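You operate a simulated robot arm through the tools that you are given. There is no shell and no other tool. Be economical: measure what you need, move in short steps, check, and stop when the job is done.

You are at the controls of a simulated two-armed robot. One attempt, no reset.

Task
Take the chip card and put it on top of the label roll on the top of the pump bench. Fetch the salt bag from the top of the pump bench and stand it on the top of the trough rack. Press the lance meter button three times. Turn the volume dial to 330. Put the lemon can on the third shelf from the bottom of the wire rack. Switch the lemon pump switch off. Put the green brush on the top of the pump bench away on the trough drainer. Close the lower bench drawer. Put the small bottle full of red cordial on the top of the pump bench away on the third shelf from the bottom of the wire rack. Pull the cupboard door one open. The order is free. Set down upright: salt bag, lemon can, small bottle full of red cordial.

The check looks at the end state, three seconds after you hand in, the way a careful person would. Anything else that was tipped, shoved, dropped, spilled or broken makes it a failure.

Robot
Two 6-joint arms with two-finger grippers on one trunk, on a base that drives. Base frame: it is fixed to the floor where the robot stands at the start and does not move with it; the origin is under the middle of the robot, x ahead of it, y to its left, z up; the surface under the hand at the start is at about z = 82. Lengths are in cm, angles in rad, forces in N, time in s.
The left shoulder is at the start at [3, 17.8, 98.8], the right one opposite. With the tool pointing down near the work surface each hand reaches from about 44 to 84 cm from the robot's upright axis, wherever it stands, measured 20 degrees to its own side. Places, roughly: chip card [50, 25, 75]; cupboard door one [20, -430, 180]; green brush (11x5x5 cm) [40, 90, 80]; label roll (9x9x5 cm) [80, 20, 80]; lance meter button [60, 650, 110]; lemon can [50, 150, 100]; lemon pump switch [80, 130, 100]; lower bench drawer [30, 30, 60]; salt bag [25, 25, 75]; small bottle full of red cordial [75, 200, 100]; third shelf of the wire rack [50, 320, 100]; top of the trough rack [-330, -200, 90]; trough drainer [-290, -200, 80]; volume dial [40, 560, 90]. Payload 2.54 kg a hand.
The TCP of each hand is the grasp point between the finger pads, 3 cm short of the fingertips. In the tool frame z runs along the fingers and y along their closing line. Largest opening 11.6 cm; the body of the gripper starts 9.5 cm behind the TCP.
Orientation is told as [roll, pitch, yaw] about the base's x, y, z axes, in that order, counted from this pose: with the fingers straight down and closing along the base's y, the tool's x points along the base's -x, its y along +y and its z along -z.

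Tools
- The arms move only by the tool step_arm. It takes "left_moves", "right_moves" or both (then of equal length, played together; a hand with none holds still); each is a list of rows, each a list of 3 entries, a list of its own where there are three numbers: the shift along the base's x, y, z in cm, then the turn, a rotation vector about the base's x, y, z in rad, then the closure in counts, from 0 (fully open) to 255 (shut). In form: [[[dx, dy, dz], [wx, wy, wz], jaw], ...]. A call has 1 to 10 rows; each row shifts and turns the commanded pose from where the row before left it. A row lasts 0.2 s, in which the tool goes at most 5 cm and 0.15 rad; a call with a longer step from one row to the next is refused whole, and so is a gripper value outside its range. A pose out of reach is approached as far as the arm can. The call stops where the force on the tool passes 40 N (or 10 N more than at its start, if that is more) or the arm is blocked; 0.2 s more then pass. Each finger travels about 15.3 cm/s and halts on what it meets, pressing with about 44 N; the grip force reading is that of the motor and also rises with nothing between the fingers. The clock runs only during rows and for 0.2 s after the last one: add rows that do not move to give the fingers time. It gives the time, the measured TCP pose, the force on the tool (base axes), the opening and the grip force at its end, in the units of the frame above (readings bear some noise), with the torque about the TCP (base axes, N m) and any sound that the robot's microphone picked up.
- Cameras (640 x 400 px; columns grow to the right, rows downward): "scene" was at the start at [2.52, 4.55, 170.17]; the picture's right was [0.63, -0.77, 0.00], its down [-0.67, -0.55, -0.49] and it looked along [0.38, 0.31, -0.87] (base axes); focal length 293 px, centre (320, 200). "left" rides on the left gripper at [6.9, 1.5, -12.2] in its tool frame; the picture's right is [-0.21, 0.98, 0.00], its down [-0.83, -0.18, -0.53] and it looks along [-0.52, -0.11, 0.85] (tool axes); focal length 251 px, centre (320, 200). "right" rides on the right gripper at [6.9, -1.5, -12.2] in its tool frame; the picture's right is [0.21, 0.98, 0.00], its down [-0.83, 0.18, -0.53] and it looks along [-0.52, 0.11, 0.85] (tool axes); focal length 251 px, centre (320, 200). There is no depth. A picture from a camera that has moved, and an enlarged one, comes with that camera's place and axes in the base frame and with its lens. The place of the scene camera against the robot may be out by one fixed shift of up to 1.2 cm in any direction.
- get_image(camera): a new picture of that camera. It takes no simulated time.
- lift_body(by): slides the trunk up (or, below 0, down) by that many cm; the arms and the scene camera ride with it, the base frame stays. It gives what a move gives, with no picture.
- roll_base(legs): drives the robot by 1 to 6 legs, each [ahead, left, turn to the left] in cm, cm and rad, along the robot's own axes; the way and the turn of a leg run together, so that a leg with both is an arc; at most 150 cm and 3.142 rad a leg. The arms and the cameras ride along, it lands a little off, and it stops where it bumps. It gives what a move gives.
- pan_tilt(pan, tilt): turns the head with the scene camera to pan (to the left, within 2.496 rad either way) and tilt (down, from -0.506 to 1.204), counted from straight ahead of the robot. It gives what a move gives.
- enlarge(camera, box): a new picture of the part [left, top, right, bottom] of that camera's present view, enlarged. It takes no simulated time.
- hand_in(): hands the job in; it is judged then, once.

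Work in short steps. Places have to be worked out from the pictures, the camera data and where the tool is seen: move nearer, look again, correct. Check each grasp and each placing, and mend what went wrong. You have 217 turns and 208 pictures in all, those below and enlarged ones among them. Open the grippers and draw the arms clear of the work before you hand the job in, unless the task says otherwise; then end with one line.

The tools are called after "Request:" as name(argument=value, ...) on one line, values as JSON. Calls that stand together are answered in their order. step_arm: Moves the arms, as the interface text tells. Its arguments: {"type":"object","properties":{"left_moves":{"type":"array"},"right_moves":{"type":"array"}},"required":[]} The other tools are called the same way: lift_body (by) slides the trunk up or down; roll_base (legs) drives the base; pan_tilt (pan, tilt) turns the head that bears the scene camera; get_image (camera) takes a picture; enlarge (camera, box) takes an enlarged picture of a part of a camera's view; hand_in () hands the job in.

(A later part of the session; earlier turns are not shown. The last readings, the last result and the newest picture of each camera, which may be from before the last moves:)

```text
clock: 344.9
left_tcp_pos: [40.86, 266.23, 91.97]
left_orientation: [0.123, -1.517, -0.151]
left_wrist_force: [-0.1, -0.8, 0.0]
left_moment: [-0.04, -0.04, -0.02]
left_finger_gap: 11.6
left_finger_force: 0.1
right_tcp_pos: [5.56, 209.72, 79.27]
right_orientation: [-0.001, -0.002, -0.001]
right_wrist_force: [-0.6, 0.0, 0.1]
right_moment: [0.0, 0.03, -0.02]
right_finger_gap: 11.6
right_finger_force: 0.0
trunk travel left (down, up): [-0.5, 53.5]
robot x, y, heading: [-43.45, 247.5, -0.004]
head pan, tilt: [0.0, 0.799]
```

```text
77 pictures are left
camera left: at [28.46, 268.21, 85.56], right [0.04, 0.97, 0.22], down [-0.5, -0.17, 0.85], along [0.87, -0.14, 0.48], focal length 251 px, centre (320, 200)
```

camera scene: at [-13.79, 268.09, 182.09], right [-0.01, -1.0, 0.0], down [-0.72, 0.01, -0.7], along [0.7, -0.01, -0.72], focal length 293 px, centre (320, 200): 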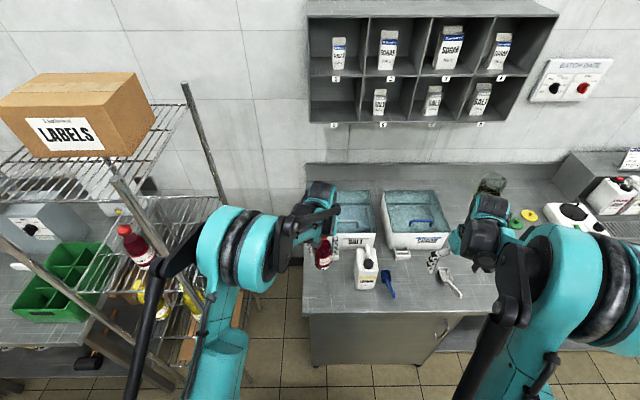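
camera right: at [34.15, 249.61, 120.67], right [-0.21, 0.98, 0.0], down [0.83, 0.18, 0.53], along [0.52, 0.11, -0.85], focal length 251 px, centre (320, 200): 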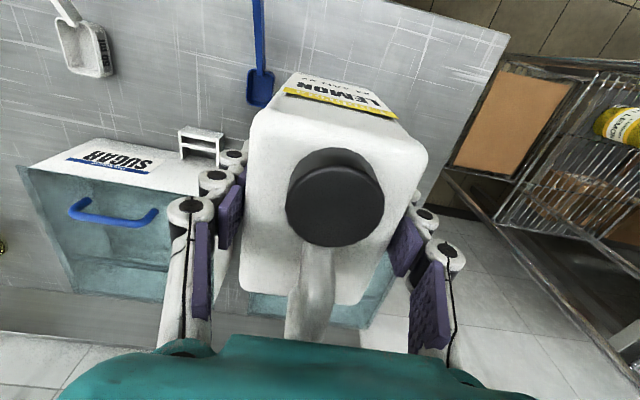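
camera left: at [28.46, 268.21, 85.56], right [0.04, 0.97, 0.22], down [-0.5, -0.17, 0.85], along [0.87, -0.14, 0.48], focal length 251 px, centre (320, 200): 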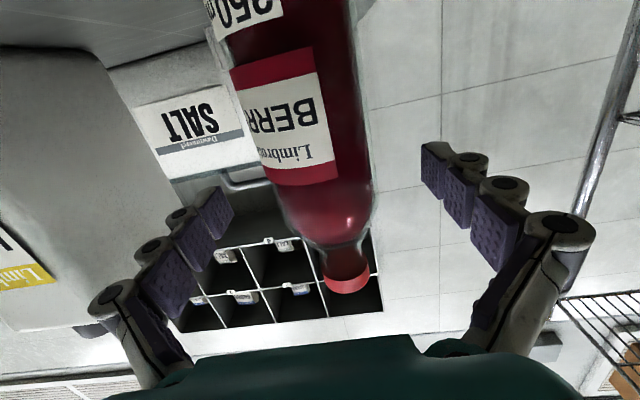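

The bottle is between the fingers but near its shoulder. I lower 1 cm, advance 1 cm, and close.

Request:
step_arm(left_moves=[[[1, 0.3, -1], [0, 0, 0], 0], [[0, 0, 0], [0, 0, 0], 100], [[0, 0, 0], [0, 0, 0], 160], [[0, 0, 0], [0, 0, 0], 175], [[0, 0, 0], [0, 0, 0], 175], [[0, 0, 0], [0, 0, 0], 175]])

Request:
get_image(camera="left")

```text
clock: 346.3
left_tcp_pos: [41.78, 266.52, 91.15]
left_orientation: [0.125, -1.521, -0.152]
left_wrist_force: [-0.8, -0.1, 3.7]
left_moment: [-0.22, -0.01, -0.05]
left_finger_gap: 5.5
left_finger_force: 44.1
right_tcp_pos: [5.59, 209.76, 79.26]
right_orientation: [-0.001, -0.002, 0.0]
right_wrist_force: [-0.4, 0.6, 0.6]
right_moment: [-0.01, 0.03, 0.02]
right_finger_gap: 11.61
right_finger_force: 0.0
trunk travel left (down, up): [-0.5, 53.5]
robot x, y, heading: [-43.52, 247.63, -0.006]
head pan, tilt: [0.0, 0.799]
```

```text
76 pictures are left
camera left: at [29.4, 268.48, 84.68], right [0.04, 0.97, 0.22], down [-0.5, -0.17, 0.85], along [0.87, -0.14, 0.48], focal length 251 px, centre (320, 200)
```

left: 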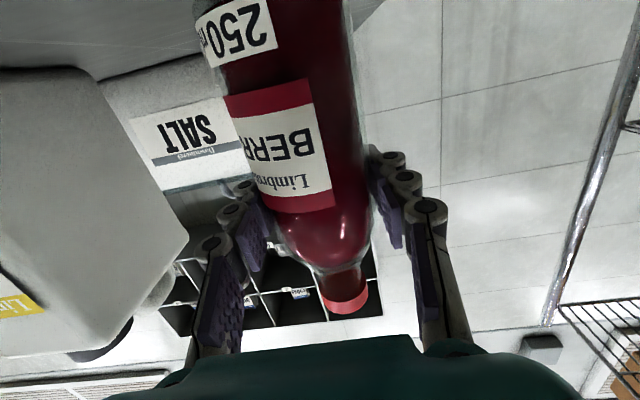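

The bottle is gripped from the front. I raise it with the trunk, back off, and move in front of the rack for measurement.

Request:
lift_body(by=24)

Request:
roll_base(legs=[[-36, 0, 0.006], [0, 50, 0]])

Request:
pan_tilt(pan=0.2, tilt=0.6)

Request:
get_image(camera="scene")

Request:
get_image(camera="left")

```text
clock: 348.8
left_tcp_pos: [41.98, 266.6, 114.78]
left_orientation: [0.123, -1.518, -0.148]
left_wrist_force: [0.5, 0.7, -3.9]
left_moment: [0.01, 0.0, 0.03]
left_finger_gap: 5.48
left_finger_force: 44.3
right_tcp_pos: [5.46, 209.77, 103.28]
right_orientation: [0.001, -0.002, 0.001]
right_wrist_force: [0.1, -0.1, -0.3]
right_moment: [-0.05, -0.01, -0.02]
right_finger_gap: 11.61
right_finger_force: 0.1
trunk travel left (down, up): [-24.5, 29.5]
robot x, y, heading: [-43.52, 247.75, -0.008]
head pan, tilt: [0.0, 0.799]
```

```text
clock: 353.6
left_tcp_pos: [6.36, 315.83, 115.09]
left_orientation: [0.112, -1.518, -0.144]
left_wrist_force: [0.0, 0.5, -5.7]
left_moment: [0.0, -0.03, 0.0]
left_finger_gap: 5.52
left_finger_force: 44.3
right_tcp_pos: [-30.21, 259.2, 103.18]
right_orientation: [-0.002, -0.001, -0.006]
right_wrist_force: [0.2, -0.6, 0.6]
right_moment: [-0.03, -0.01, 0.01]
right_finger_gap: 11.6
right_finger_force: 0.2
trunk travel left (down, up): [-24.5, 29.5]
robot x, y, heading: [-79.23, 297.25, -0.012]
head pan, tilt: [0.0, 0.799]
```

```text
clock: 354.4
left_tcp_pos: [6.4, 315.86, 114.94]
left_orientation: [0.124, -1.519, -0.155]
left_wrist_force: [-0.3, -0.4, -4.3]
left_moment: [0.0, -0.04, -0.03]
left_finger_gap: 5.51
left_finger_force: 44.2
right_tcp_pos: [-30.16, 259.2, 103.15]
right_orientation: [-0.002, -0.002, -0.007]
right_wrist_force: [-0.5, 0.1, -0.1]
right_moment: [0.04, 0.02, 0.01]
right_finger_gap: 11.6
right_finger_force: 0.0
trunk travel left (down, up): [-24.5, 29.5]
robot x, y, heading: [-79.07, 296.99, -0.011]
head pan, tilt: [0.201, 0.6]
```

```text
75 pictures are left
camera scene: at [-72.75, 299.32, 178.26], right [0.19, -0.98, 0.0], down [-0.56, -0.11, -0.82], along [0.81, 0.16, -0.57], focal length 293 px, centre (320, 200)
```

scene: 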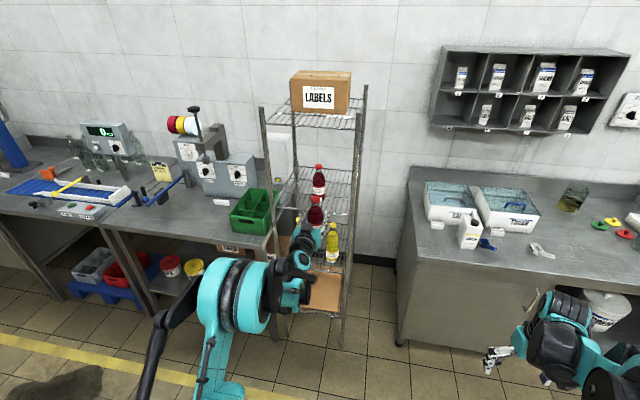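

```text
74 pictures are left
camera left: at [-6.06, 317.81, 108.6], right [0.04, 0.97, 0.22], down [-0.5, -0.17, 0.85], along [0.87, -0.14, 0.48], focal length 251 px, centre (320, 200)
```

left: 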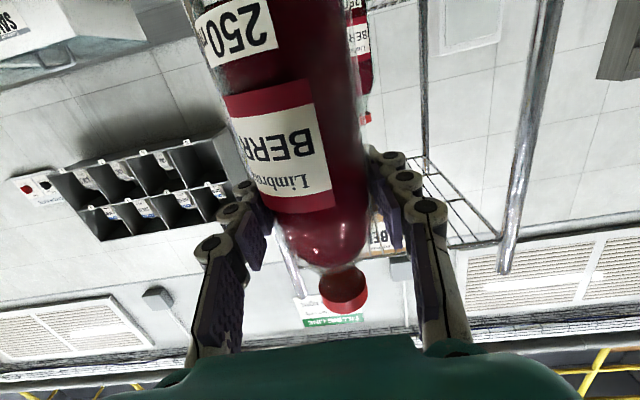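

I zoom to measure the posts and the existing bottle.

Request:
enlarge(camera="scene", box=[240, 90, 390, 260])

Request:
enlarge(camera="left", box=[320, 0, 600, 280])

```text
2.35 times, centred on (315, 175) of scene
camera zoom: at [-72.75, 299.32, 178.26], right [0.19, -0.98, 0.0], down [-0.56, -0.11, -0.82], along [0.81, 0.16, -0.57], focal length 689 px, centre (332, 259)
```

zoom: 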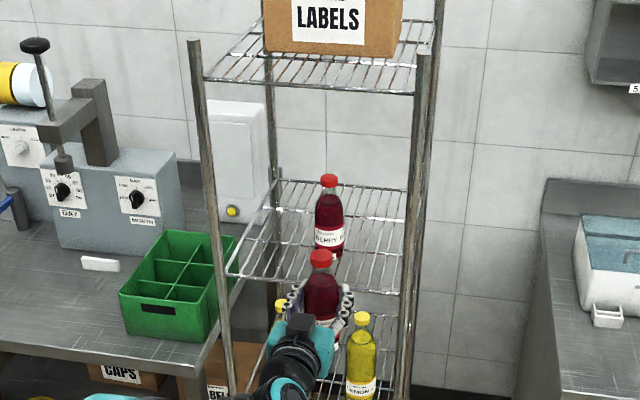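

```text
1.43 times, centred on (460, 140) of left
camera zoom: at [-6.06, 317.81, 108.6], right [0.04, 0.97, 0.22], down [-0.5, -0.17, 0.85], along [0.87, -0.14, 0.48], focal length 359 px, centre (120, 286)
```

zoom: 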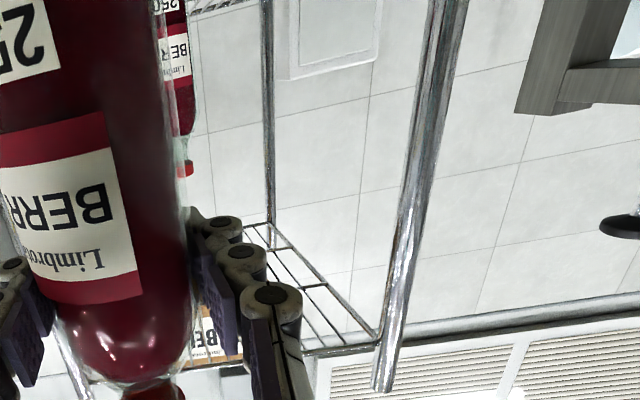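

The posts' inner faces are at y≈306.7 and 339.8, and the existing bottle is at [38.5, 321.5]. I will put the bottle in the right slot (y≈312.6) and later the can in the left slot (y≈332). First I align.

Request:
roll_base(legs=[[0, -4, 0.012], [20, 0, 0]])

Request:
enlarge(camera="scene", box=[220, 90, 400, 260])

Request:
get_image(camera="left")

```text
clock: 356.4
left_tcp_pos: [25.61, 313.12, 114.86]
left_orientation: [0.119, -1.517, -0.133]
left_wrist_force: [-0.1, -0.4, -4.2]
left_moment: [0.02, -0.03, -0.04]
left_finger_gap: 5.53
left_finger_force: 44.1
right_tcp_pos: [-10.14, 256.02, 103.18]
right_orientation: [-0.001, 0.0, 0.008]
right_wrist_force: [-0.1, -0.4, -0.1]
right_moment: [0.0, 0.03, -0.01]
right_finger_gap: 11.6
right_finger_force: 0.1
trunk travel left (down, up): [-24.5, 29.5]
robot x, y, heading: [-59.72, 293.29, 0.003]
head pan, tilt: [0.201, 0.6]
```

```text
2.35 times, centred on (310, 175) of scene
camera zoom: at [-53.21, 295.56, 178.26], right [0.2, -0.98, 0.0], down [-0.55, -0.12, -0.82], along [0.81, 0.17, -0.57], focal length 689 px, centre (344, 259)
```

zoom: 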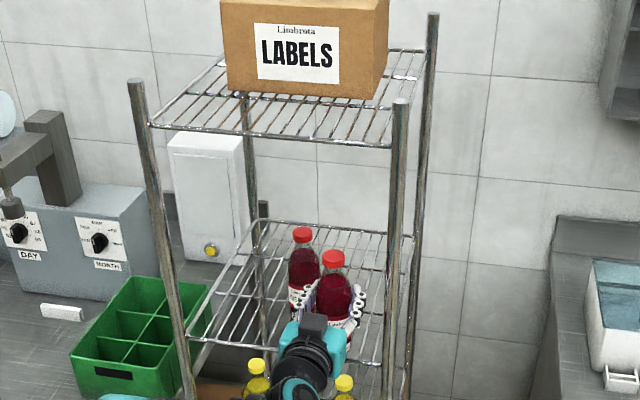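

```text
70 pictures are left
camera left: at [13.15, 314.98, 108.53], right [0.03, 0.97, 0.22], down [-0.49, -0.18, 0.85], along [0.87, -0.13, 0.48], focal length 251 px, centre (320, 200)
```

left: 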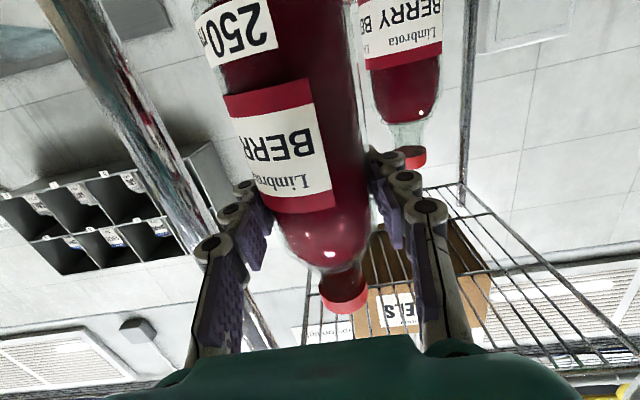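

The clearances look fine: the post is at y≈304 and the existing bottle's edge at 318.5. I shift 0.9 right and drive in 12 cm.

Request:
roll_base(legs=[[0, -0.9, 0], [12, 0, 0]])

Request:
get_image(camera="left")

Request:
enlarge(camera="scene", box=[240, 110, 400, 260])

```text
clock: 358.0
left_tcp_pos: [37.63, 312.3, 114.83]
left_orientation: [0.115, -1.519, -0.131]
left_wrist_force: [-0.1, 0.6, -4.8]
left_moment: [-0.04, -0.08, 0.0]
left_finger_gap: 5.51
left_finger_force: 43.9
right_tcp_pos: [1.76, 255.25, 103.16]
right_orientation: [-0.002, -0.001, 0.008]
right_wrist_force: [0.3, -0.5, -0.9]
right_moment: [-0.03, 0.06, 0.0]
right_finger_gap: 11.63
right_finger_force: 0.0
trunk travel left (down, up): [-24.5, 29.5]
robot x, y, heading: [-47.55, 292.45, 0.004]
head pan, tilt: [0.201, 0.6]
```

```text
69 pictures are left
camera left: at [25.16, 314.14, 108.53], right [0.03, 0.98, 0.22], down [-0.49, -0.18, 0.85], along [0.87, -0.13, 0.48], focal length 251 px, centre (320, 200)
```

left: 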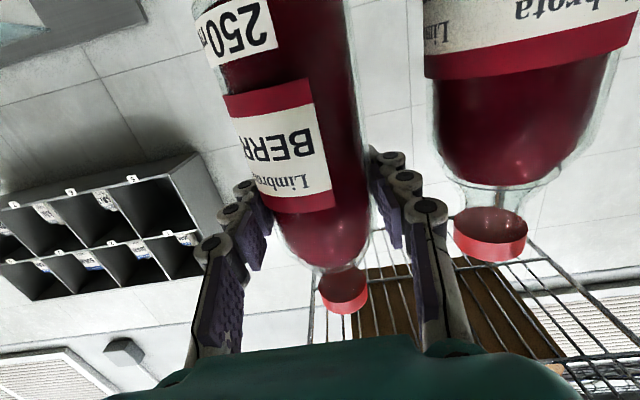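

```text
2.67 times, centred on (320, 185) of scene
camera zoom: at [-41.2, 294.75, 178.26], right [0.2, -0.98, 0.0], down [-0.55, -0.12, -0.82], along [0.81, 0.17, -0.57], focal length 780 px, centre (320, 240)
```

zoom: 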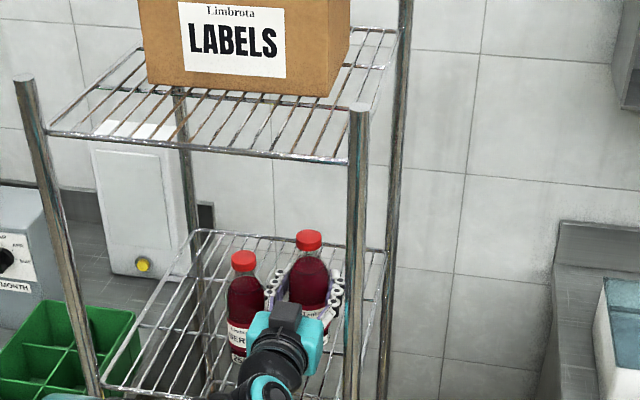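

It is well inside. I lower the bottle to the shelf.

Request:
step_arm(left_moves=[[[0, 0, -1.5], [0, 0, 0], 175], [[0, 0, -1.5], [0, 0, 0], 175], [[0, 0, -1], [0, 0, 0], 175], [[0, 0, -0.4], [0, 0, 0], 175], [[0, 0, -0.3], [0, 0, 0], 175], [[0, 0, -0.3], [0, 0, 0], 175], [[0, 0, 0], [0, 0, 0], 175]])

```text
clock: 359.6
left_tcp_pos: [37.38, 312.08, 109.96]
left_orientation: [0.132, -1.519, -0.151]
left_wrist_force: [-2.6, -2.0, 4.8]
left_moment: [-0.35, 0.07, -0.07]
left_finger_gap: 5.49
left_finger_force: 44.2
right_tcp_pos: [1.56, 255.07, 103.3]
right_orientation: [-0.001, -0.004, 0.009]
right_wrist_force: [-0.2, 0.1, -0.2]
right_moment: [0.02, 0.01, 0.04]
right_finger_gap: 11.6
right_finger_force: 0.0
trunk travel left (down, up): [-24.5, 29.5]
robot x, y, heading: [-47.45, 292.77, 0.002]
head pan, tilt: [0.201, 0.6]
```

Light contact. I press a touch more and release slightly, then check.

Request:
step_arm(left_moves=[[[0, 0, -0.15], [0, 0, 0], 175], [[0, 0, 0], [0, 0, 0], 125], [[0, 0, 0], [0, 0, 0], 105], [[0, 0, 0], [0, 0, 0], 105]])

Request:
get_image(camera="left")

```text
clock: 360.6
left_tcp_pos: [37.49, 312.37, 109.97]
left_orientation: [0.125, -1.52, -0.139]
left_wrist_force: [-0.6, 0.6, -0.3]
left_moment: [-0.01, 0.0, 0.02]
left_finger_gap: 6.83
left_finger_force: 0.0
right_tcp_pos: [1.64, 255.23, 103.13]
right_orientation: [-0.001, 0.0, 0.008]
right_wrist_force: [0.1, 0.7, 0.8]
right_moment: [0.0, 0.0, -0.01]
right_finger_gap: 11.63
right_finger_force: 0.1
trunk travel left (down, up): [-24.5, 29.5]
robot x, y, heading: [-47.44, 292.62, 0.009]
head pan, tilt: [0.201, 0.6]
```

```text
67 pictures are left
camera left: at [24.99, 314.11, 103.5], right [0.03, 0.97, 0.22], down [-0.49, -0.18, 0.85], along [0.87, -0.13, 0.48], focal length 251 px, centre (320, 200)
```

left: 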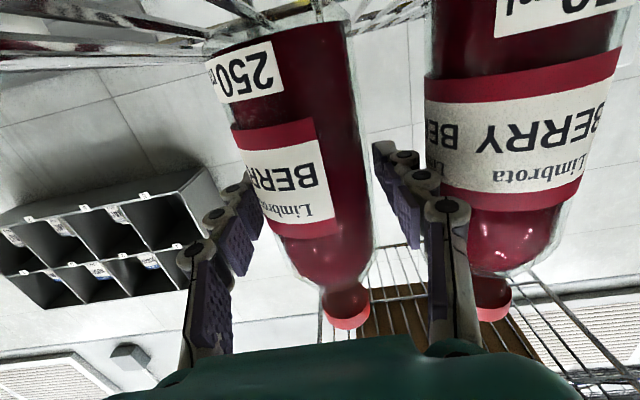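

The bottle stands free, parallel to its neighbour. I back straight out and check.

Request:
roll_base(legs=[[-35, 0, 0]])

Request:
enlarge(camera="scene", box=[240, 110, 400, 260])

```text
clock: 362.9
left_tcp_pos: [2.71, 312.24, 109.94]
left_orientation: [0.125, -1.52, -0.14]
left_wrist_force: [-0.5, 0.6, 0.3]
left_moment: [-0.02, 0.01, 0.0]
left_finger_gap: 6.83
left_finger_force: 0.0
right_tcp_pos: [-32.96, 255.02, 103.2]
right_orientation: [-0.002, -0.003, 0.012]
right_wrist_force: [-0.1, 0.4, -0.4]
right_moment: [0.03, -0.02, -0.03]
right_finger_gap: 11.57
right_finger_force: 0.2
trunk travel left (down, up): [-24.5, 29.5]
robot x, y, heading: [-82.14, 292.62, 0.008]
head pan, tilt: [0.201, 0.6]
```

```text
2.67 times, centred on (320, 185) of scene
camera zoom: at [-76.25, 294.51, 178.28], right [0.21, -0.98, 0.0], down [-0.55, -0.12, -0.83], along [0.81, 0.17, -0.56], focal length 780 px, centre (320, 240)
```

zoom: 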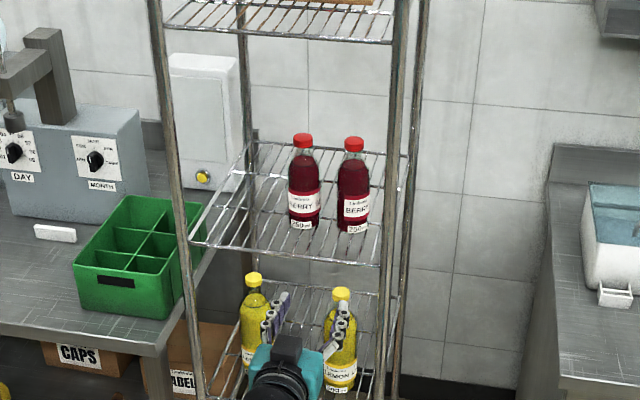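

Both bottles are upright. Next is the can: I drive right to line up with it and lower the trunk to z≈92.

Request:
roll_base(legs=[[0, -61, -0.008]])

Request:
lift_body(by=-18)

Request:
step_arm(left_moves=[[[0, 0, 0], [0, 0, 0], 0], [[0, 0, 0], [0, 0, 0], 0], [[0, 0, 0], [0, 0, 0], 0]])

Request:
get_image(camera="left")

```text
clock: 366.3
left_tcp_pos: [3.09, 250.36, 109.89]
left_orientation: [0.131, -1.52, -0.15]
left_wrist_force: [0.1, -0.3, -0.4]
left_moment: [0.0, 0.03, 0.01]
left_finger_gap: 6.82
left_finger_force: 0.0
right_tcp_pos: [-32.89, 193.45, 103.24]
right_orientation: [-0.001, -0.003, 0.008]
right_wrist_force: [0.9, -0.7, 0.0]
right_moment: [0.05, 0.01, 0.04]
right_finger_gap: 11.62
right_finger_force: 0.0
trunk travel left (down, up): [-24.5, 29.5]
robot x, y, heading: [-81.98, 230.88, 0.002]
head pan, tilt: [0.201, 0.6]
```

```text
clock: 368.3
left_tcp_pos: [3.02, 250.53, 91.85]
left_orientation: [0.119, -1.522, -0.141]
left_wrist_force: [-0.3, -0.8, -0.1]
left_moment: [0.02, 0.03, -0.01]
left_finger_gap: 6.85
left_finger_force: 0.1
right_tcp_pos: [-32.86, 193.46, 85.2]
right_orientation: [-0.004, -0.001, 0.007]
right_wrist_force: [1.0, 0.0, -0.3]
right_moment: [-0.02, 0.01, 0.0]
right_finger_gap: 11.59
right_finger_force: 0.2
trunk travel left (down, up): [-6.5, 47.5]
robot x, y, heading: [-81.87, 230.76, 0.005]
head pan, tilt: [0.201, 0.6]
```

```text
clock: 369.1
left_tcp_pos: [3.1, 250.45, 91.75]
left_orientation: [0.12, -1.521, -0.141]
left_wrist_force: [0.1, 0.2, -0.1]
left_moment: [0.01, -0.02, -0.01]
left_finger_gap: 11.63
left_finger_force: 0.0
right_tcp_pos: [-32.81, 193.48, 85.16]
right_orientation: [-0.002, -0.001, 0.008]
right_wrist_force: [0.1, 0.9, -0.8]
right_moment: [0.03, -0.04, 0.01]
right_finger_gap: 11.59
right_finger_force: 0.1
trunk travel left (down, up): [-6.5, 47.5]
robot x, y, heading: [-81.66, 230.91, 0.007]
head pan, tilt: [0.201, 0.6]
```

```text
65 pictures are left
camera left: at [-9.38, 252.39, 85.5], right [0.03, 0.97, 0.22], down [-0.49, -0.18, 0.85], along [0.87, -0.13, 0.48], focal length 251 px, centre (320, 200)
```

left: 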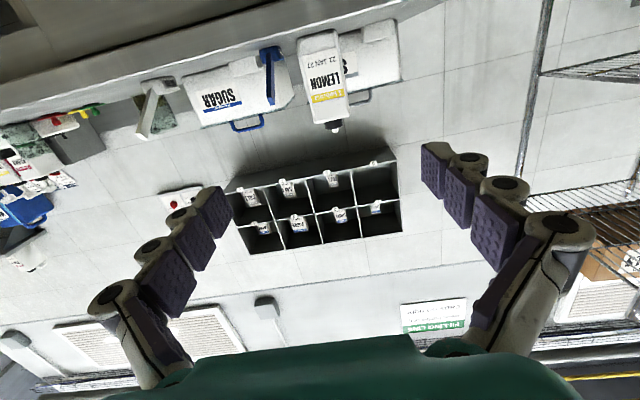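

The can is centred near y=251.3. I drive ahead with a small left shift to straddle it.

Request:
roll_base(legs=[[0, 0.8, -0.006], [36.5, 0, 0]])

Request:
get_image(camera="left")

```text
clock: 371.8
left_tcp_pos: [39.9, 251.35, 91.75]
left_orientation: [0.121, -1.519, -0.138]
left_wrist_force: [0.3, -0.2, -0.3]
left_moment: [-0.02, 0.01, 0.01]
left_finger_gap: 11.58
left_finger_force: 0.1
right_tcp_pos: [3.97, 194.27, 85.21]
right_orientation: [-0.002, 0.0, 0.009]
right_wrist_force: [0.4, 0.0, 0.1]
right_moment: [0.02, -0.02, 0.02]
right_finger_gap: 11.61
right_finger_force: 0.1
trunk travel left (down, up): [-6.5, 47.5]
robot x, y, heading: [-44.88, 231.94, 0.001]
head pan, tilt: [0.201, 0.6]
```

```text
64 pictures are left
camera left: at [27.46, 253.19, 85.45], right [0.03, 0.97, 0.22], down [-0.49, -0.18, 0.85], along [0.87, -0.13, 0.48], focal length 251 px, centre (320, 200)
```

left: 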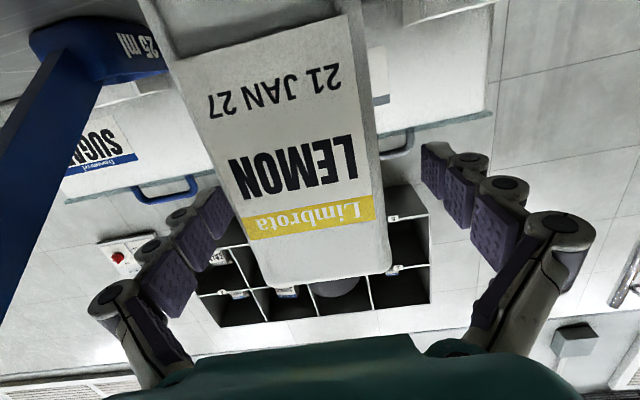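

The can is between the fingers. I close.

Request:
step_arm(left_moves=[[[0.3, 0, 0], [0, 0, 0], 60], [[0, 0, 0], [0, 0, 0], 100], [[0, 0, 0], [0, 0, 0], 140], [[0, 0, 0], [0, 0, 0], 150], [[0, 0, 0], [0, 0, 0], 150], [[0, 0, 0], [0, 0, 0], 150]])

Request:
get_image(camera="left")

```text
clock: 373.2
left_tcp_pos: [40.28, 251.36, 91.88]
left_orientation: [0.118, -1.519, -0.136]
left_wrist_force: [-0.5, -3.1, 0.1]
left_moment: [-0.56, 0.29, 0.06]
left_finger_gap: 6.97
left_finger_force: 43.9
right_tcp_pos: [4.04, 194.25, 85.24]
right_orientation: [-0.001, -0.002, 0.006]
right_wrist_force: [0.0, -0.5, 0.1]
right_moment: [0.03, 0.01, -0.02]
right_finger_gap: 11.58
right_finger_force: 0.1
trunk travel left (down, up): [-6.5, 47.5]
robot x, y, heading: [-45.2, 231.54, 0.007]
head pan, tilt: [0.201, 0.6]
```

```text
63 pictures are left
camera left: at [27.7, 253.17, 85.45], right [0.03, 0.97, 0.22], down [-0.49, -0.18, 0.85], along [0.87, -0.13, 0.48], focal length 251 px, centre (320, 200)
```

left: 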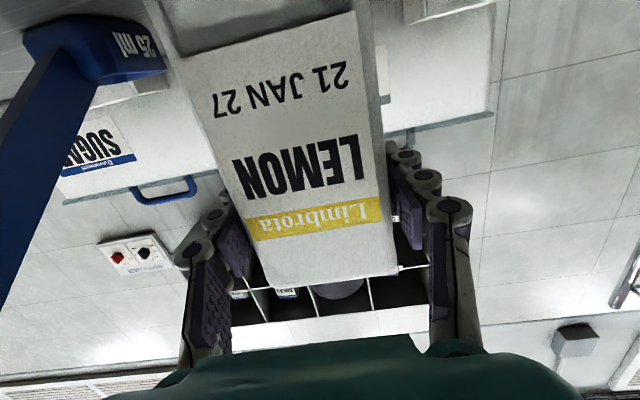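

The can is gripped at 6.97. I raise it with the trunk, back off, and move left in front of the rack's left slot (y≈332).

Request:
lift_body(by=24)

Request:
roll_base(legs=[[-36, 0, -0.004], [0, 80.6, 0]])

Request:
get_image(camera="left")

Request:
get_image(camera="scene")

```text
clock: 375.7
left_tcp_pos: [40.31, 251.33, 115.58]
left_orientation: [0.113, -1.518, -0.133]
left_wrist_force: [0.0, 0.0, -9.3]
left_moment: [-0.01, 0.1, -0.03]
left_finger_gap: 6.97
left_finger_force: 44.5
right_tcp_pos: [4.23, 194.33, 109.07]
right_orientation: [-0.001, -0.002, 0.008]
right_wrist_force: [0.2, 0.0, -0.7]
right_moment: [-0.02, -0.03, -0.02]
right_finger_gap: 11.62
right_finger_force: 0.1
trunk travel left (down, up): [-30.5, 23.5]
robot x, y, heading: [-45.1, 231.66, 0.003]
head pan, tilt: [0.201, 0.6]
```

```text
clock: 381.9
left_tcp_pos: [4.75, 329.19, 115.77]
left_orientation: [0.108, -1.519, -0.143]
left_wrist_force: [-0.6, 0.6, -8.5]
left_moment: [-0.01, 0.07, -0.02]
left_finger_gap: 6.95
left_finger_force: 44.3
right_tcp_pos: [-32.0, 272.74, 109.16]
right_orientation: [-0.003, -0.001, -0.007]
right_wrist_force: [0.3, -0.2, 0.5]
right_moment: [-0.02, 0.01, -0.01]
right_finger_gap: 11.58
right_finger_force: 0.0
trunk travel left (down, up): [-30.5, 23.5]
robot x, y, heading: [-80.48, 310.7, -0.009]
head pan, tilt: [0.201, 0.6]
```

```text
62 pictures are left
camera left: at [-7.55, 331.21, 109.38], right [0.04, 0.97, 0.22], down [-0.5, -0.17, 0.85], along [0.87, -0.15, 0.48], focal length 251 px, centre (320, 200)
```

left: 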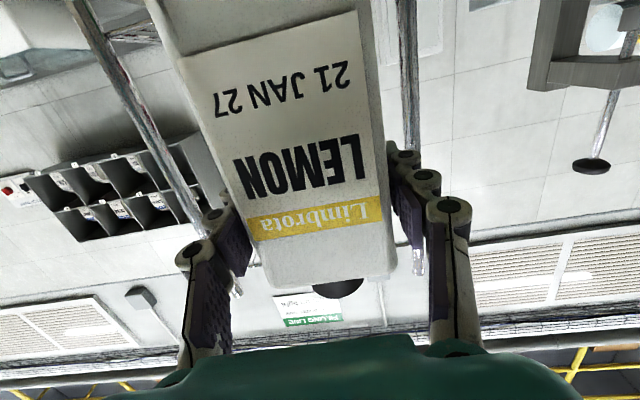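

```text
61 pictures are left
camera scene: at [-74.49, 312.88, 184.26], right [0.19, -0.98, 0.0], down [-0.56, -0.11, -0.82], along [0.81, 0.16, -0.57], focal length 293 px, centre (320, 200)
```

scene: 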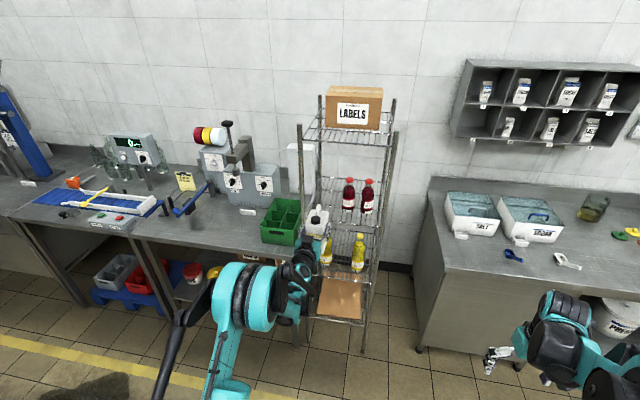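

The left post is at about y=340, so the slot's centre is about 331.7. I align and drive in part way.

Request:
roll_base(legs=[[0, 1.8, 0.01], [20, 0, 0]])

Request:
get_image(camera="left")

Request:
enlarge(camera="scene", box=[240, 110, 440, 270])

```text
clock: 383.9
left_tcp_pos: [24.8, 331.8, 115.62]
left_orientation: [0.107, -1.519, -0.13]
left_wrist_force: [0.9, 0.5, -9.0]
left_moment: [-0.01, 0.08, -0.04]
left_finger_gap: 6.96
left_finger_force: 44.3
right_tcp_pos: [-11.79, 274.88, 109.2]
right_orientation: [-0.001, 0.0, 0.003]
right_wrist_force: [-0.4, 0.7, -1.0]
right_moment: [0.0, 0.03, -0.01]
right_finger_gap: 11.59
right_finger_force: 0.1
trunk travel left (down, up): [-30.5, 23.5]
robot x, y, heading: [-60.76, 312.61, -0.008]
head pan, tilt: [0.201, 0.6]
```

```text
60 pictures are left
camera left: at [12.25, 333.73, 109.33], right [0.03, 0.97, 0.22], down [-0.49, -0.18, 0.85], along [0.87, -0.14, 0.48], focal length 251 px, centre (320, 200)
```

left: 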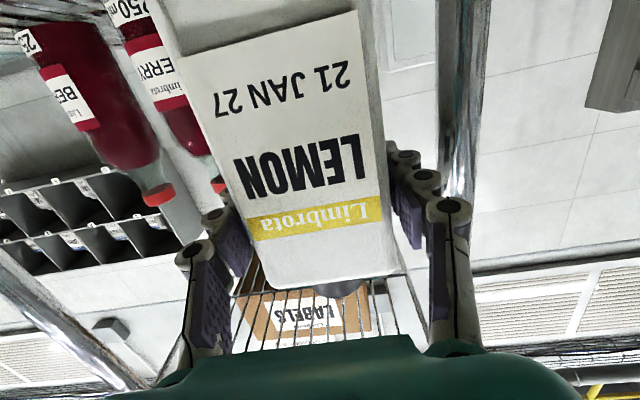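

```text
2.50 times, centred on (340, 190) of scene
camera zoom: at [-54.45, 314.71, 184.26], right [0.2, -0.98, 0.0], down [-0.56, -0.11, -0.82], along [0.81, 0.16, -0.57], focal length 732 px, centre (270, 225)
```

zoom: 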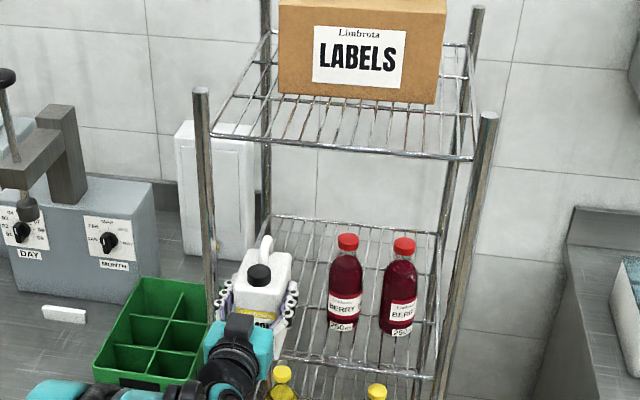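

The clearances are good: 3.9 cm to the post, about 3 cm to the bottle. I drive in the last 12.5 cm.

Request:
roll_base(legs=[[12.5, 0, 0]])

Request:
step_arm(left_moves=[[[0, 0, -1.5], [0, 0, 0], 150], [[0, 0, -1.5], [0, 0, 0], 150], [[0, 0, -1], [0, 0, 0], 150], [[0, 0, -0.4], [0, 0, 0], 150], [[0, 0, -0.3], [0, 0, 0], 150], [[0, 0, 0], [0, 0, 0], 150]])

```text
clock: 385.1
left_tcp_pos: [37.03, 331.82, 115.69]
left_orientation: [0.112, -1.518, -0.133]
left_wrist_force: [-0.2, -0.6, -8.3]
left_moment: [-0.01, 0.03, 0.0]
left_finger_gap: 6.93
left_finger_force: 44.2
right_tcp_pos: [0.71, 274.84, 109.02]
right_orientation: [-0.002, -0.001, 0.002]
right_wrist_force: [0.3, 0.5, -0.8]
right_moment: [0.03, 0.01, 0.01]
right_finger_gap: 11.62
right_finger_force: 0.0
trunk travel left (down, up): [-30.5, 23.5]
robot x, y, heading: [-48.22, 312.78, -0.003]
head pan, tilt: [0.201, 0.6]
```

```text
clock: 386.3
left_tcp_pos: [36.87, 331.86, 111.72]
left_orientation: [0.116, -1.528, -0.132]
left_wrist_force: [-3.1, -2.0, 15.9]
left_moment: [0.04, 0.51, -0.04]
left_finger_gap: 6.94
left_finger_force: 44.2
right_tcp_pos: [0.35, 274.68, 109.35]
right_orientation: [-0.002, -0.003, 0.003]
right_wrist_force: [0.5, 1.0, -0.7]
right_moment: [0.05, 0.01, 0.02]
right_finger_gap: 11.59
right_finger_force: 0.1
trunk travel left (down, up): [-30.5, 23.5]
robot x, y, heading: [-48.24, 312.13, -0.001]
head pan, tilt: [0.201, 0.6]
stopped in row 5 (left hand): the force on the tool passed its limit at 47 N (the readings are from after the stop); the commanded pose is now the measured one
```

Contact came about 1 cm earlier than expected, so I look before releasing.

Request:
get_image(camera="left")

Request:
enlarge(camera="scene", box=[240, 130, 420, 290])

```text
58 pictures are left
camera left: at [24.35, 333.69, 105.29], right [0.02, 0.98, 0.22], down [-0.5, -0.18, 0.85], along [0.87, -0.13, 0.48], focal length 251 px, centre (320, 200)
```

left: 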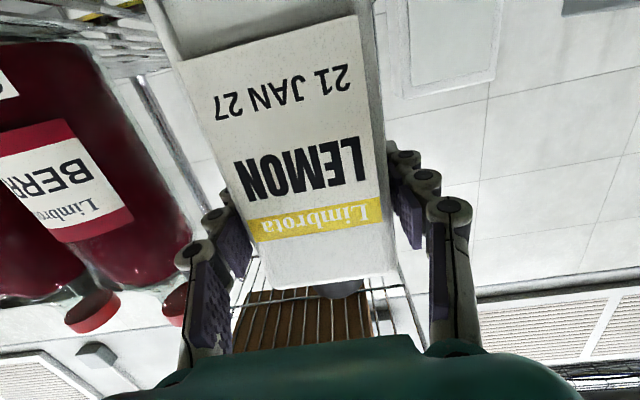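

```text
2.50 times, centred on (330, 210) of scene
camera zoom: at [-42.64, 314.55, 184.29], right [0.2, -0.98, 0.0], down [-0.55, -0.11, -0.83], along [0.81, 0.16, -0.56], focal length 732 px, centre (295, 175)
```

zoom: 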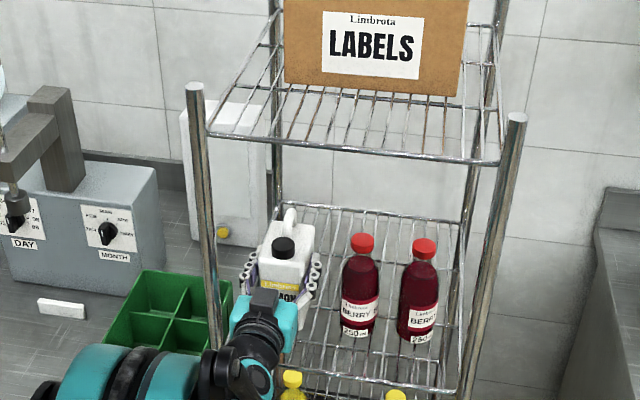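

The load comes from the front edge of the can. I press a little further, gently, to see whether it seats.

Request:
step_arm(left_moves=[[[0, 0, -0.1], [0, 0, 0], 150], [[0, 0, -0.1], [0, 0, 0], 150], [[0, 0, 0], [0, 0, 0], 150]])

Request:
enlarge(camera="left", box=[0, 0, 400, 130])

```text
clock: 386.9
left_tcp_pos: [36.87, 331.96, 111.72]
left_orientation: [0.118, -1.531, -0.133]
left_wrist_force: [-3.6, -4.7, 17.5]
left_moment: [-0.09, -0.02, 0.25]
left_finger_gap: 6.95
left_finger_force: 44.2
right_tcp_pos: [0.28, 274.68, 109.32]
right_orientation: [-0.001, -0.005, 0.002]
right_wrist_force: [0.0, 0.1, 0.3]
right_moment: [0.03, -0.04, -0.03]
right_finger_gap: 11.57
right_finger_force: 0.1
trunk travel left (down, up): [-30.5, 23.5]
robot x, y, heading: [-48.46, 312.84, 0.001]
head pan, tilt: [0.201, 0.6]
stopped in row 3 (left hand): the force on the tool passed its limit at 42 N (the readings are from after the stop); the commanded pose is now the measured one
```

```text
1.60 times, centred on (200, 65) of left
camera zoom: at [24.39, 333.68, 105.24], right [0.02, 0.98, 0.22], down [-0.5, -0.18, 0.85], along [0.86, -0.13, 0.49], focal length 402 px, centre (512, 416)
```

zoom: 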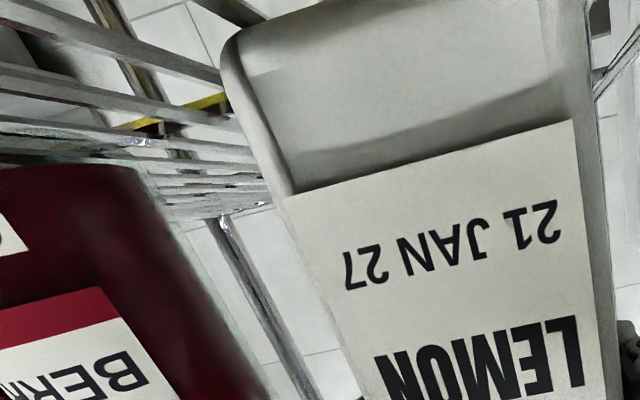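

The moment is now near zero with 26 N on the shelf, so the can is seated flat. I release with a modest opening.

Request:
step_arm(left_moves=[[[0, 0, 0.1], [0, 0, 0], 140], [[0, 0, 0], [0, 0, 0], 90], [[0, 0, 0], [0, 0, 0], 60], [[0, 0, 0], [0, 0, 0], 60], [[0, 0, 0], [0, 0, 0], 60]])

Request:
get_image(camera="left")

```text
clock: 388.1
left_tcp_pos: [37.01, 331.95, 111.62]
left_orientation: [0.093, -1.528, -0.107]
left_wrist_force: [0.0, 0.3, 0.5]
left_moment: [-0.01, 0.0, -0.02]
left_finger_gap: 8.89
left_finger_force: 0.1
right_tcp_pos: [0.63, 274.82, 109.16]
right_orientation: [-0.003, -0.003, 0.002]
right_wrist_force: [-0.4, 1.4, -0.1]
right_moment: [0.0, 0.01, -0.03]
right_finger_gap: 11.6
right_finger_force: 0.1
trunk travel left (down, up): [-30.5, 23.5]
robot x, y, heading: [-48.05, 312.79, 0.002]
head pan, tilt: [0.201, 0.6]
```

```text
55 pictures are left
camera left: at [24.59, 333.81, 105.12], right [0.02, 0.98, 0.22], down [-0.5, -0.18, 0.85], along [0.87, -0.13, 0.48], focal length 251 px, centre (320, 200)
```

left: 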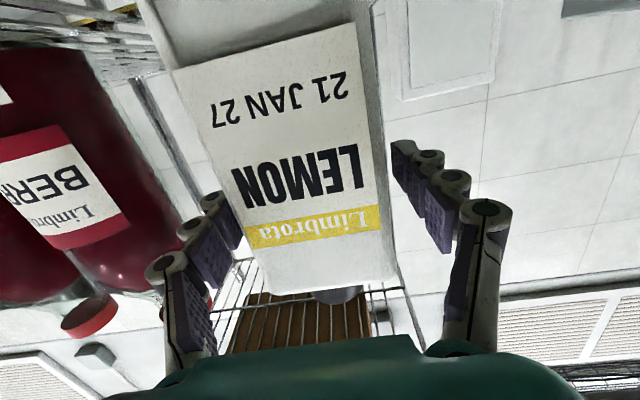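

The can stands free. I back straight out and check the shelf.

Request:
roll_base(legs=[[-35, 0, 0]])

Request:
enlarge(camera="scene", box=[260, 130, 420, 260])

```text
clock: 390.4
left_tcp_pos: [2.02, 332.2, 111.64]
left_orientation: [0.093, -1.527, -0.104]
left_wrist_force: [-0.1, 0.3, 0.8]
left_moment: [0.0, 0.02, -0.04]
left_finger_gap: 8.87
left_finger_force: 0.1
right_tcp_pos: [-34.07, 274.98, 109.29]
right_orientation: [-0.001, -0.002, 0.005]
right_wrist_force: [-0.1, -0.8, 0.0]
right_moment: [-0.01, -0.01, -0.07]
right_finger_gap: 11.6
right_finger_force: 0.0
trunk travel left (down, up): [-30.5, 23.5]
robot x, y, heading: [-83.2, 312.81, -0.003]
head pan, tilt: [0.201, 0.6]
```

```text
3.08 times, centred on (340, 195) of scene
camera zoom: at [-77.23, 314.63, 184.27], right [0.2, -0.98, 0.0], down [-0.55, -0.11, -0.83], along [0.81, 0.17, -0.56], focal length 900 px, centre (258, 215)
```

zoom: 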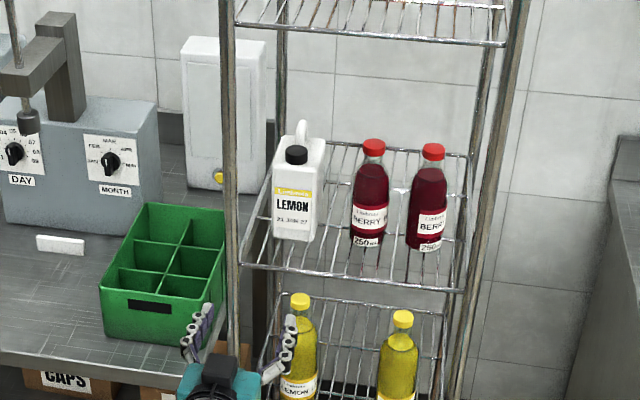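

All three stand upright on the third shelf. Next are the dial (y≈560) and the lance meter (y≈650). I look left before driving.

Request:
pan_tilt(pan=1.1, tilt=0.5)

Request:
get_image(camera="scene")

```text
clock: 391.6
left_tcp_pos: [2.19, 332.15, 111.52]
left_orientation: [0.093, -1.527, -0.105]
left_wrist_force: [0.5, -0.3, -0.4]
left_moment: [-0.04, -0.01, 0.0]
left_finger_gap: 8.87
left_finger_force: 0.2
right_tcp_pos: [-34.24, 274.88, 109.08]
right_orientation: [-0.001, -0.002, 0.005]
right_wrist_force: [-0.1, 0.5, -0.3]
right_moment: [-0.01, 0.0, 0.01]
right_finger_gap: 11.61
right_finger_force: 0.1
trunk travel left (down, up): [-30.5, 23.5]
robot x, y, heading: [-83.21, 312.45, 0.003]
head pan, tilt: [1.1, 0.499]
```

```text
53 pictures are left
camera scene: at [-81.66, 320.96, 185.18], right [0.89, -0.45, 0.0], down [-0.22, -0.43, -0.88], along [0.4, 0.78, -0.48], focal length 293 px, centre (320, 200)
```

scene: 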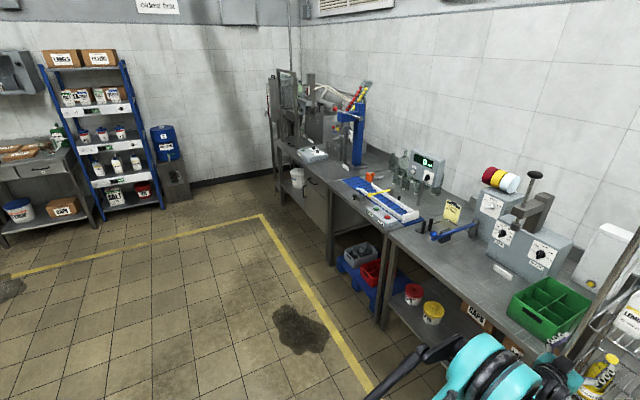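

The floor is clear. I drive left 150 + 75 cm, then look at the bench there.

Request:
roll_base(legs=[[0, 150, 0], [0, 75, 0]])

Request:
pan_tilt(pan=0.25, tilt=0.5)

Request:
get_image(camera="scene")

```text
clock: 402.7
left_tcp_pos: [1.09, 559.05, 111.56]
left_orientation: [0.084, -1.527, -0.091]
left_wrist_force: [-0.6, -0.5, 0.8]
left_moment: [-0.04, -0.02, 0.0]
left_finger_gap: 8.88
left_finger_force: 0.1
right_tcp_pos: [-34.7, 501.49, 109.23]
right_orientation: [-0.003, -0.001, 0.016]
right_wrist_force: [-0.1, -0.7, -0.5]
right_moment: [0.0, -0.01, -0.01]
right_finger_gap: 11.6
right_finger_force: 0.0
trunk travel left (down, up): [-30.5, 23.5]
robot x, y, heading: [-84.16, 538.8, 0.014]
head pan, tilt: [1.1, 0.499]
```

```text
clock: 403.9
left_tcp_pos: [1.11, 559.0, 111.51]
left_orientation: [0.095, -1.527, -0.099]
left_wrist_force: [0.0, 0.1, 0.3]
left_moment: [0.05, 0.0, -0.02]
left_finger_gap: 8.87
left_finger_force: 0.1
right_tcp_pos: [-34.81, 501.45, 109.25]
right_orientation: [-0.002, -0.002, 0.014]
right_wrist_force: [0.0, 0.1, 0.2]
right_moment: [-0.03, 0.0, 0.0]
right_finger_gap: 11.61
right_finger_force: 0.1
trunk travel left (down, up): [-30.5, 23.5]
robot x, y, heading: [-84.11, 538.62, 0.015]
head pan, tilt: [0.25, 0.499]
```

```text
52 pictures are left
camera scene: at [-77.87, 541.3, 185.18], right [0.26, -0.97, 0.0], down [-0.46, -0.12, -0.88], along [0.85, 0.23, -0.48], focal length 293 px, centre (320, 200)
```

scene: 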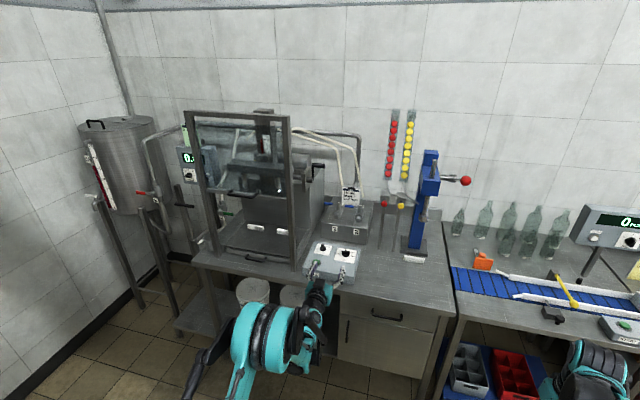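

Request:
enlarge(camera="scene", box=[150, 90, 420, 290])

Request:
enlarge(camera="scene", box=[285, 225, 375, 295])

```text
2.00 times, centred on (285, 190) of scene
camera zoom: at [-77.87, 541.3, 185.18], right [0.26, -0.97, 0.0], down [-0.46, -0.12, -0.88], along [0.85, 0.23, -0.48], focal length 585 px, centre (390, 220)
```

zoom: 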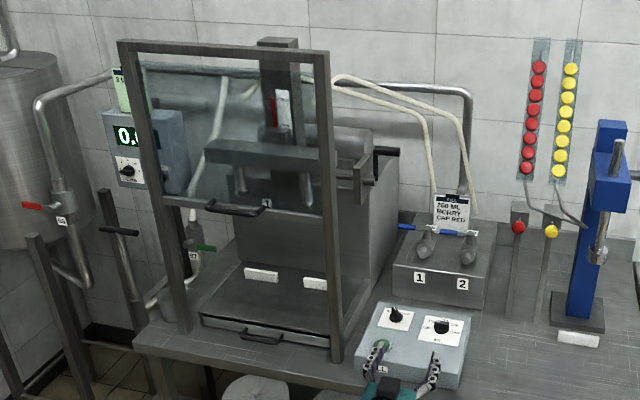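

```text
5.71 times, centred on (330, 260) of scene
camera zoom: at [-77.87, 541.3, 185.18], right [0.26, -0.97, 0.0], down [-0.46, -0.12, -0.88], along [0.85, 0.23, -0.48], focal length 1672 px, centre (263, -143)
```

zoom: 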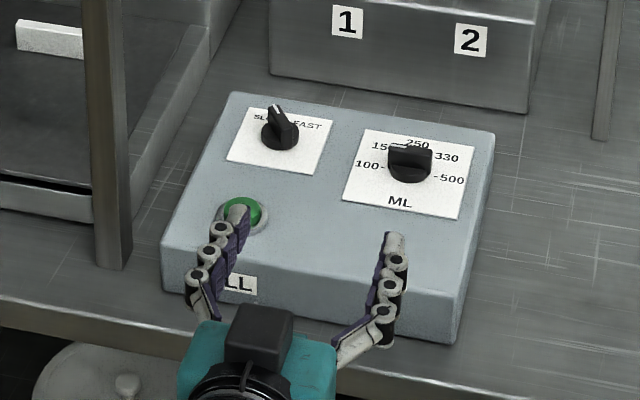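

The volume dial is the right knob on the sloped box (100, 150, 250, 330, 500), at about [36, 559]. I restore the left hand to pointing down.

Request:
step_arm(left_moves=[[[-2.8, 0, 0], [0, 0.15, 0], 0], [[-2.8, 0, 0], [0, 0.15, 0], 0], [[-2.8, 0, 0], [0, 0.15, 0], 0], [[-2.8, 0, 0], [0, 0.15, 0], 0], [[-2.8, 0, 0], [0, 0.15, 0], 0], [[-2.8, 0, 0], [0, 0.15, 0], 0], [[-2.8, 0, 0], [0, 0.15, 0], 0], [[-2.8, 0, 0], [0, 0.15, 0], 0], [[-2.8, 0, 0], [0, 0.15, 0], 0], [[-2.8, 0, 0], [0, 0.15, 0], 0]])

Request:
roll_base(legs=[[50, 4, -0.014]])

Request:
get_image(camera="left")

```text
clock: 406.1
left_tcp_pos: [-26.79, 559.01, 111.59]
left_orientation: [-0.004, -0.027, -0.005]
left_wrist_force: [0.8, 0.4, 0.5]
left_moment: [0.0, 0.0, 0.0]
left_finger_gap: 11.6
left_finger_force: 0.0
right_tcp_pos: [-34.71, 501.53, 109.14]
right_orientation: [-0.001, -0.001, 0.014]
right_wrist_force: [0.4, 0.4, 0.3]
right_moment: [-0.03, 0.03, -0.01]
right_finger_gap: 11.6
right_finger_force: 0.1
trunk travel left (down, up): [-30.5, 23.5]
robot x, y, heading: [-84.37, 538.4, 0.009]
head pan, tilt: [0.25, 0.499]
```

```text
clock: 409.0
left_tcp_pos: [23.02, 562.93, 111.53]
left_orientation: [-0.003, -0.028, -0.012]
left_wrist_force: [0.0, -0.5, -0.2]
left_moment: [0.01, 0.02, -0.02]
left_finger_gap: 11.61
left_finger_force: 0.0
right_tcp_pos: [14.48, 505.29, 109.18]
right_orientation: [-0.002, -0.003, 0.005]
right_wrist_force: [0.9, -0.2, 0.7]
right_moment: [0.01, 0.02, 0.01]
right_finger_gap: 11.61
right_finger_force: 0.0
trunk travel left (down, up): [-30.5, 23.5]
robot x, y, heading: [-34.74, 542.61, -0.0]
head pan, tilt: [0.25, 0.499]
```

```text
49 pictures are left
camera left: at [15.82, 564.61, 123.52], right [0.23, 0.97, 0.0], down [0.81, -0.19, 0.56], along [0.54, -0.12, -0.83], focal length 251 px, centre (320, 200)
```

left: 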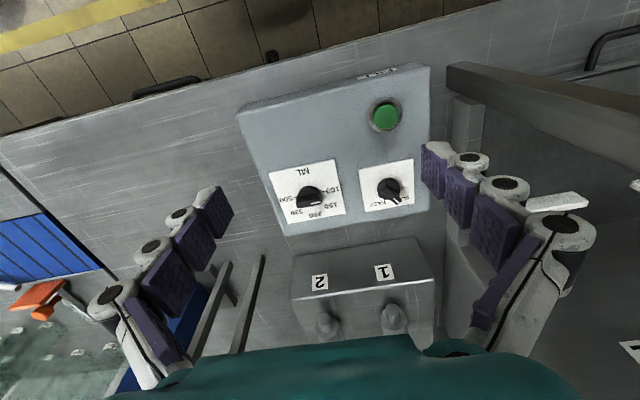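

Request:
enlarge(camera="left", box=[260, 150, 360, 230])

```text
5.00 times, centred on (310, 190) of left
camera zoom: at [15.82, 564.61, 123.52], right [0.23, 0.97, 0.0], down [0.81, -0.19, 0.56], along [0.54, -0.12, -0.83], focal length 1257 px, centre (370, 250)
```

zoom: 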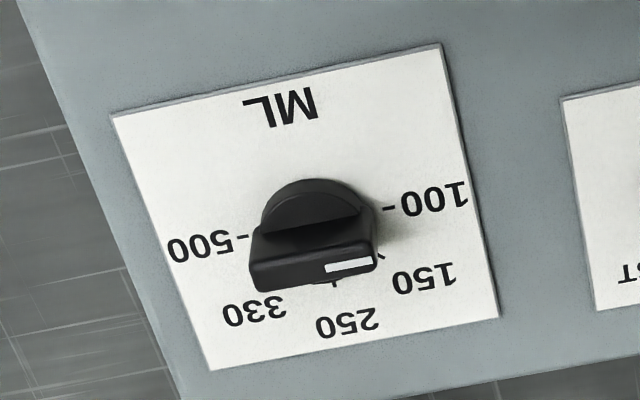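

The plate is horizontal at z≈94, and the bar knob is centred at [33.5, 559.1]. Its white mark is at the 100 end, with the bar along y. I need to turn it 135° clockwise seen from above. I turn the hand to yaw +1.5 so that it closes across the bar, above it.

Request:
step_arm(left_moves=[[[1.05, -0.38, -0.3], [0, 0.028, 0.145], 0], [[1.05, -0.38, -0.3], [0, 0, 0.15], 0], [[1.05, -0.38, -0.3], [0, 0, 0.15], 0], [[1.05, -0.38, -0.3], [0, 0, 0.15], 0], [[1.05, -0.38, -0.3], [0, 0, 0.15], 0], [[1.05, -0.38, -0.3], [0, 0, 0.15], 0], [[1.05, -0.38, -0.3], [0, 0, 0.15], 0], [[1.05, -0.38, -0.3], [0, 0, 0.15], 0], [[1.05, -0.38, -0.3], [0, 0, 0.15], 0], [[1.05, -0.38, -0.3], [0, 0, 0.15], 0]])

Request:
get_image(camera="left")

```text
clock: 411.2
left_tcp_pos: [33.63, 559.06, 108.67]
left_orientation: [-0.003, 0.0, 1.484]
left_wrist_force: [-0.2, 0.2, -0.8]
left_moment: [-0.03, 0.02, 0.04]
left_finger_gap: 11.62
left_finger_force: 0.0
right_tcp_pos: [14.61, 505.25, 109.22]
right_orientation: [-0.002, -0.002, 0.005]
right_wrist_force: [0.4, -1.0, 0.0]
right_moment: [0.02, 0.03, 0.02]
right_finger_gap: 11.61
right_finger_force: 0.1
trunk travel left (down, up): [-30.5, 23.5]
robot x, y, heading: [-34.41, 543.08, 0.007]
head pan, tilt: [0.25, 0.499]
```

```text
47 pictures are left
camera left: at [31.53, 552.38, 120.73], right [-0.95, 0.3, 0.0], down [0.25, 0.81, 0.53], along [0.16, 0.51, -0.85], focal length 251 px, centre (320, 200)
```

left: 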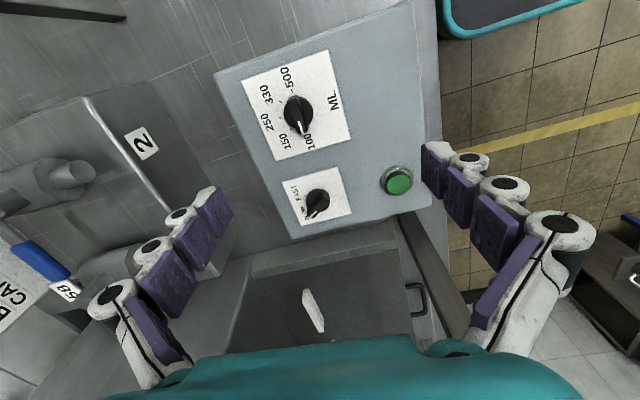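

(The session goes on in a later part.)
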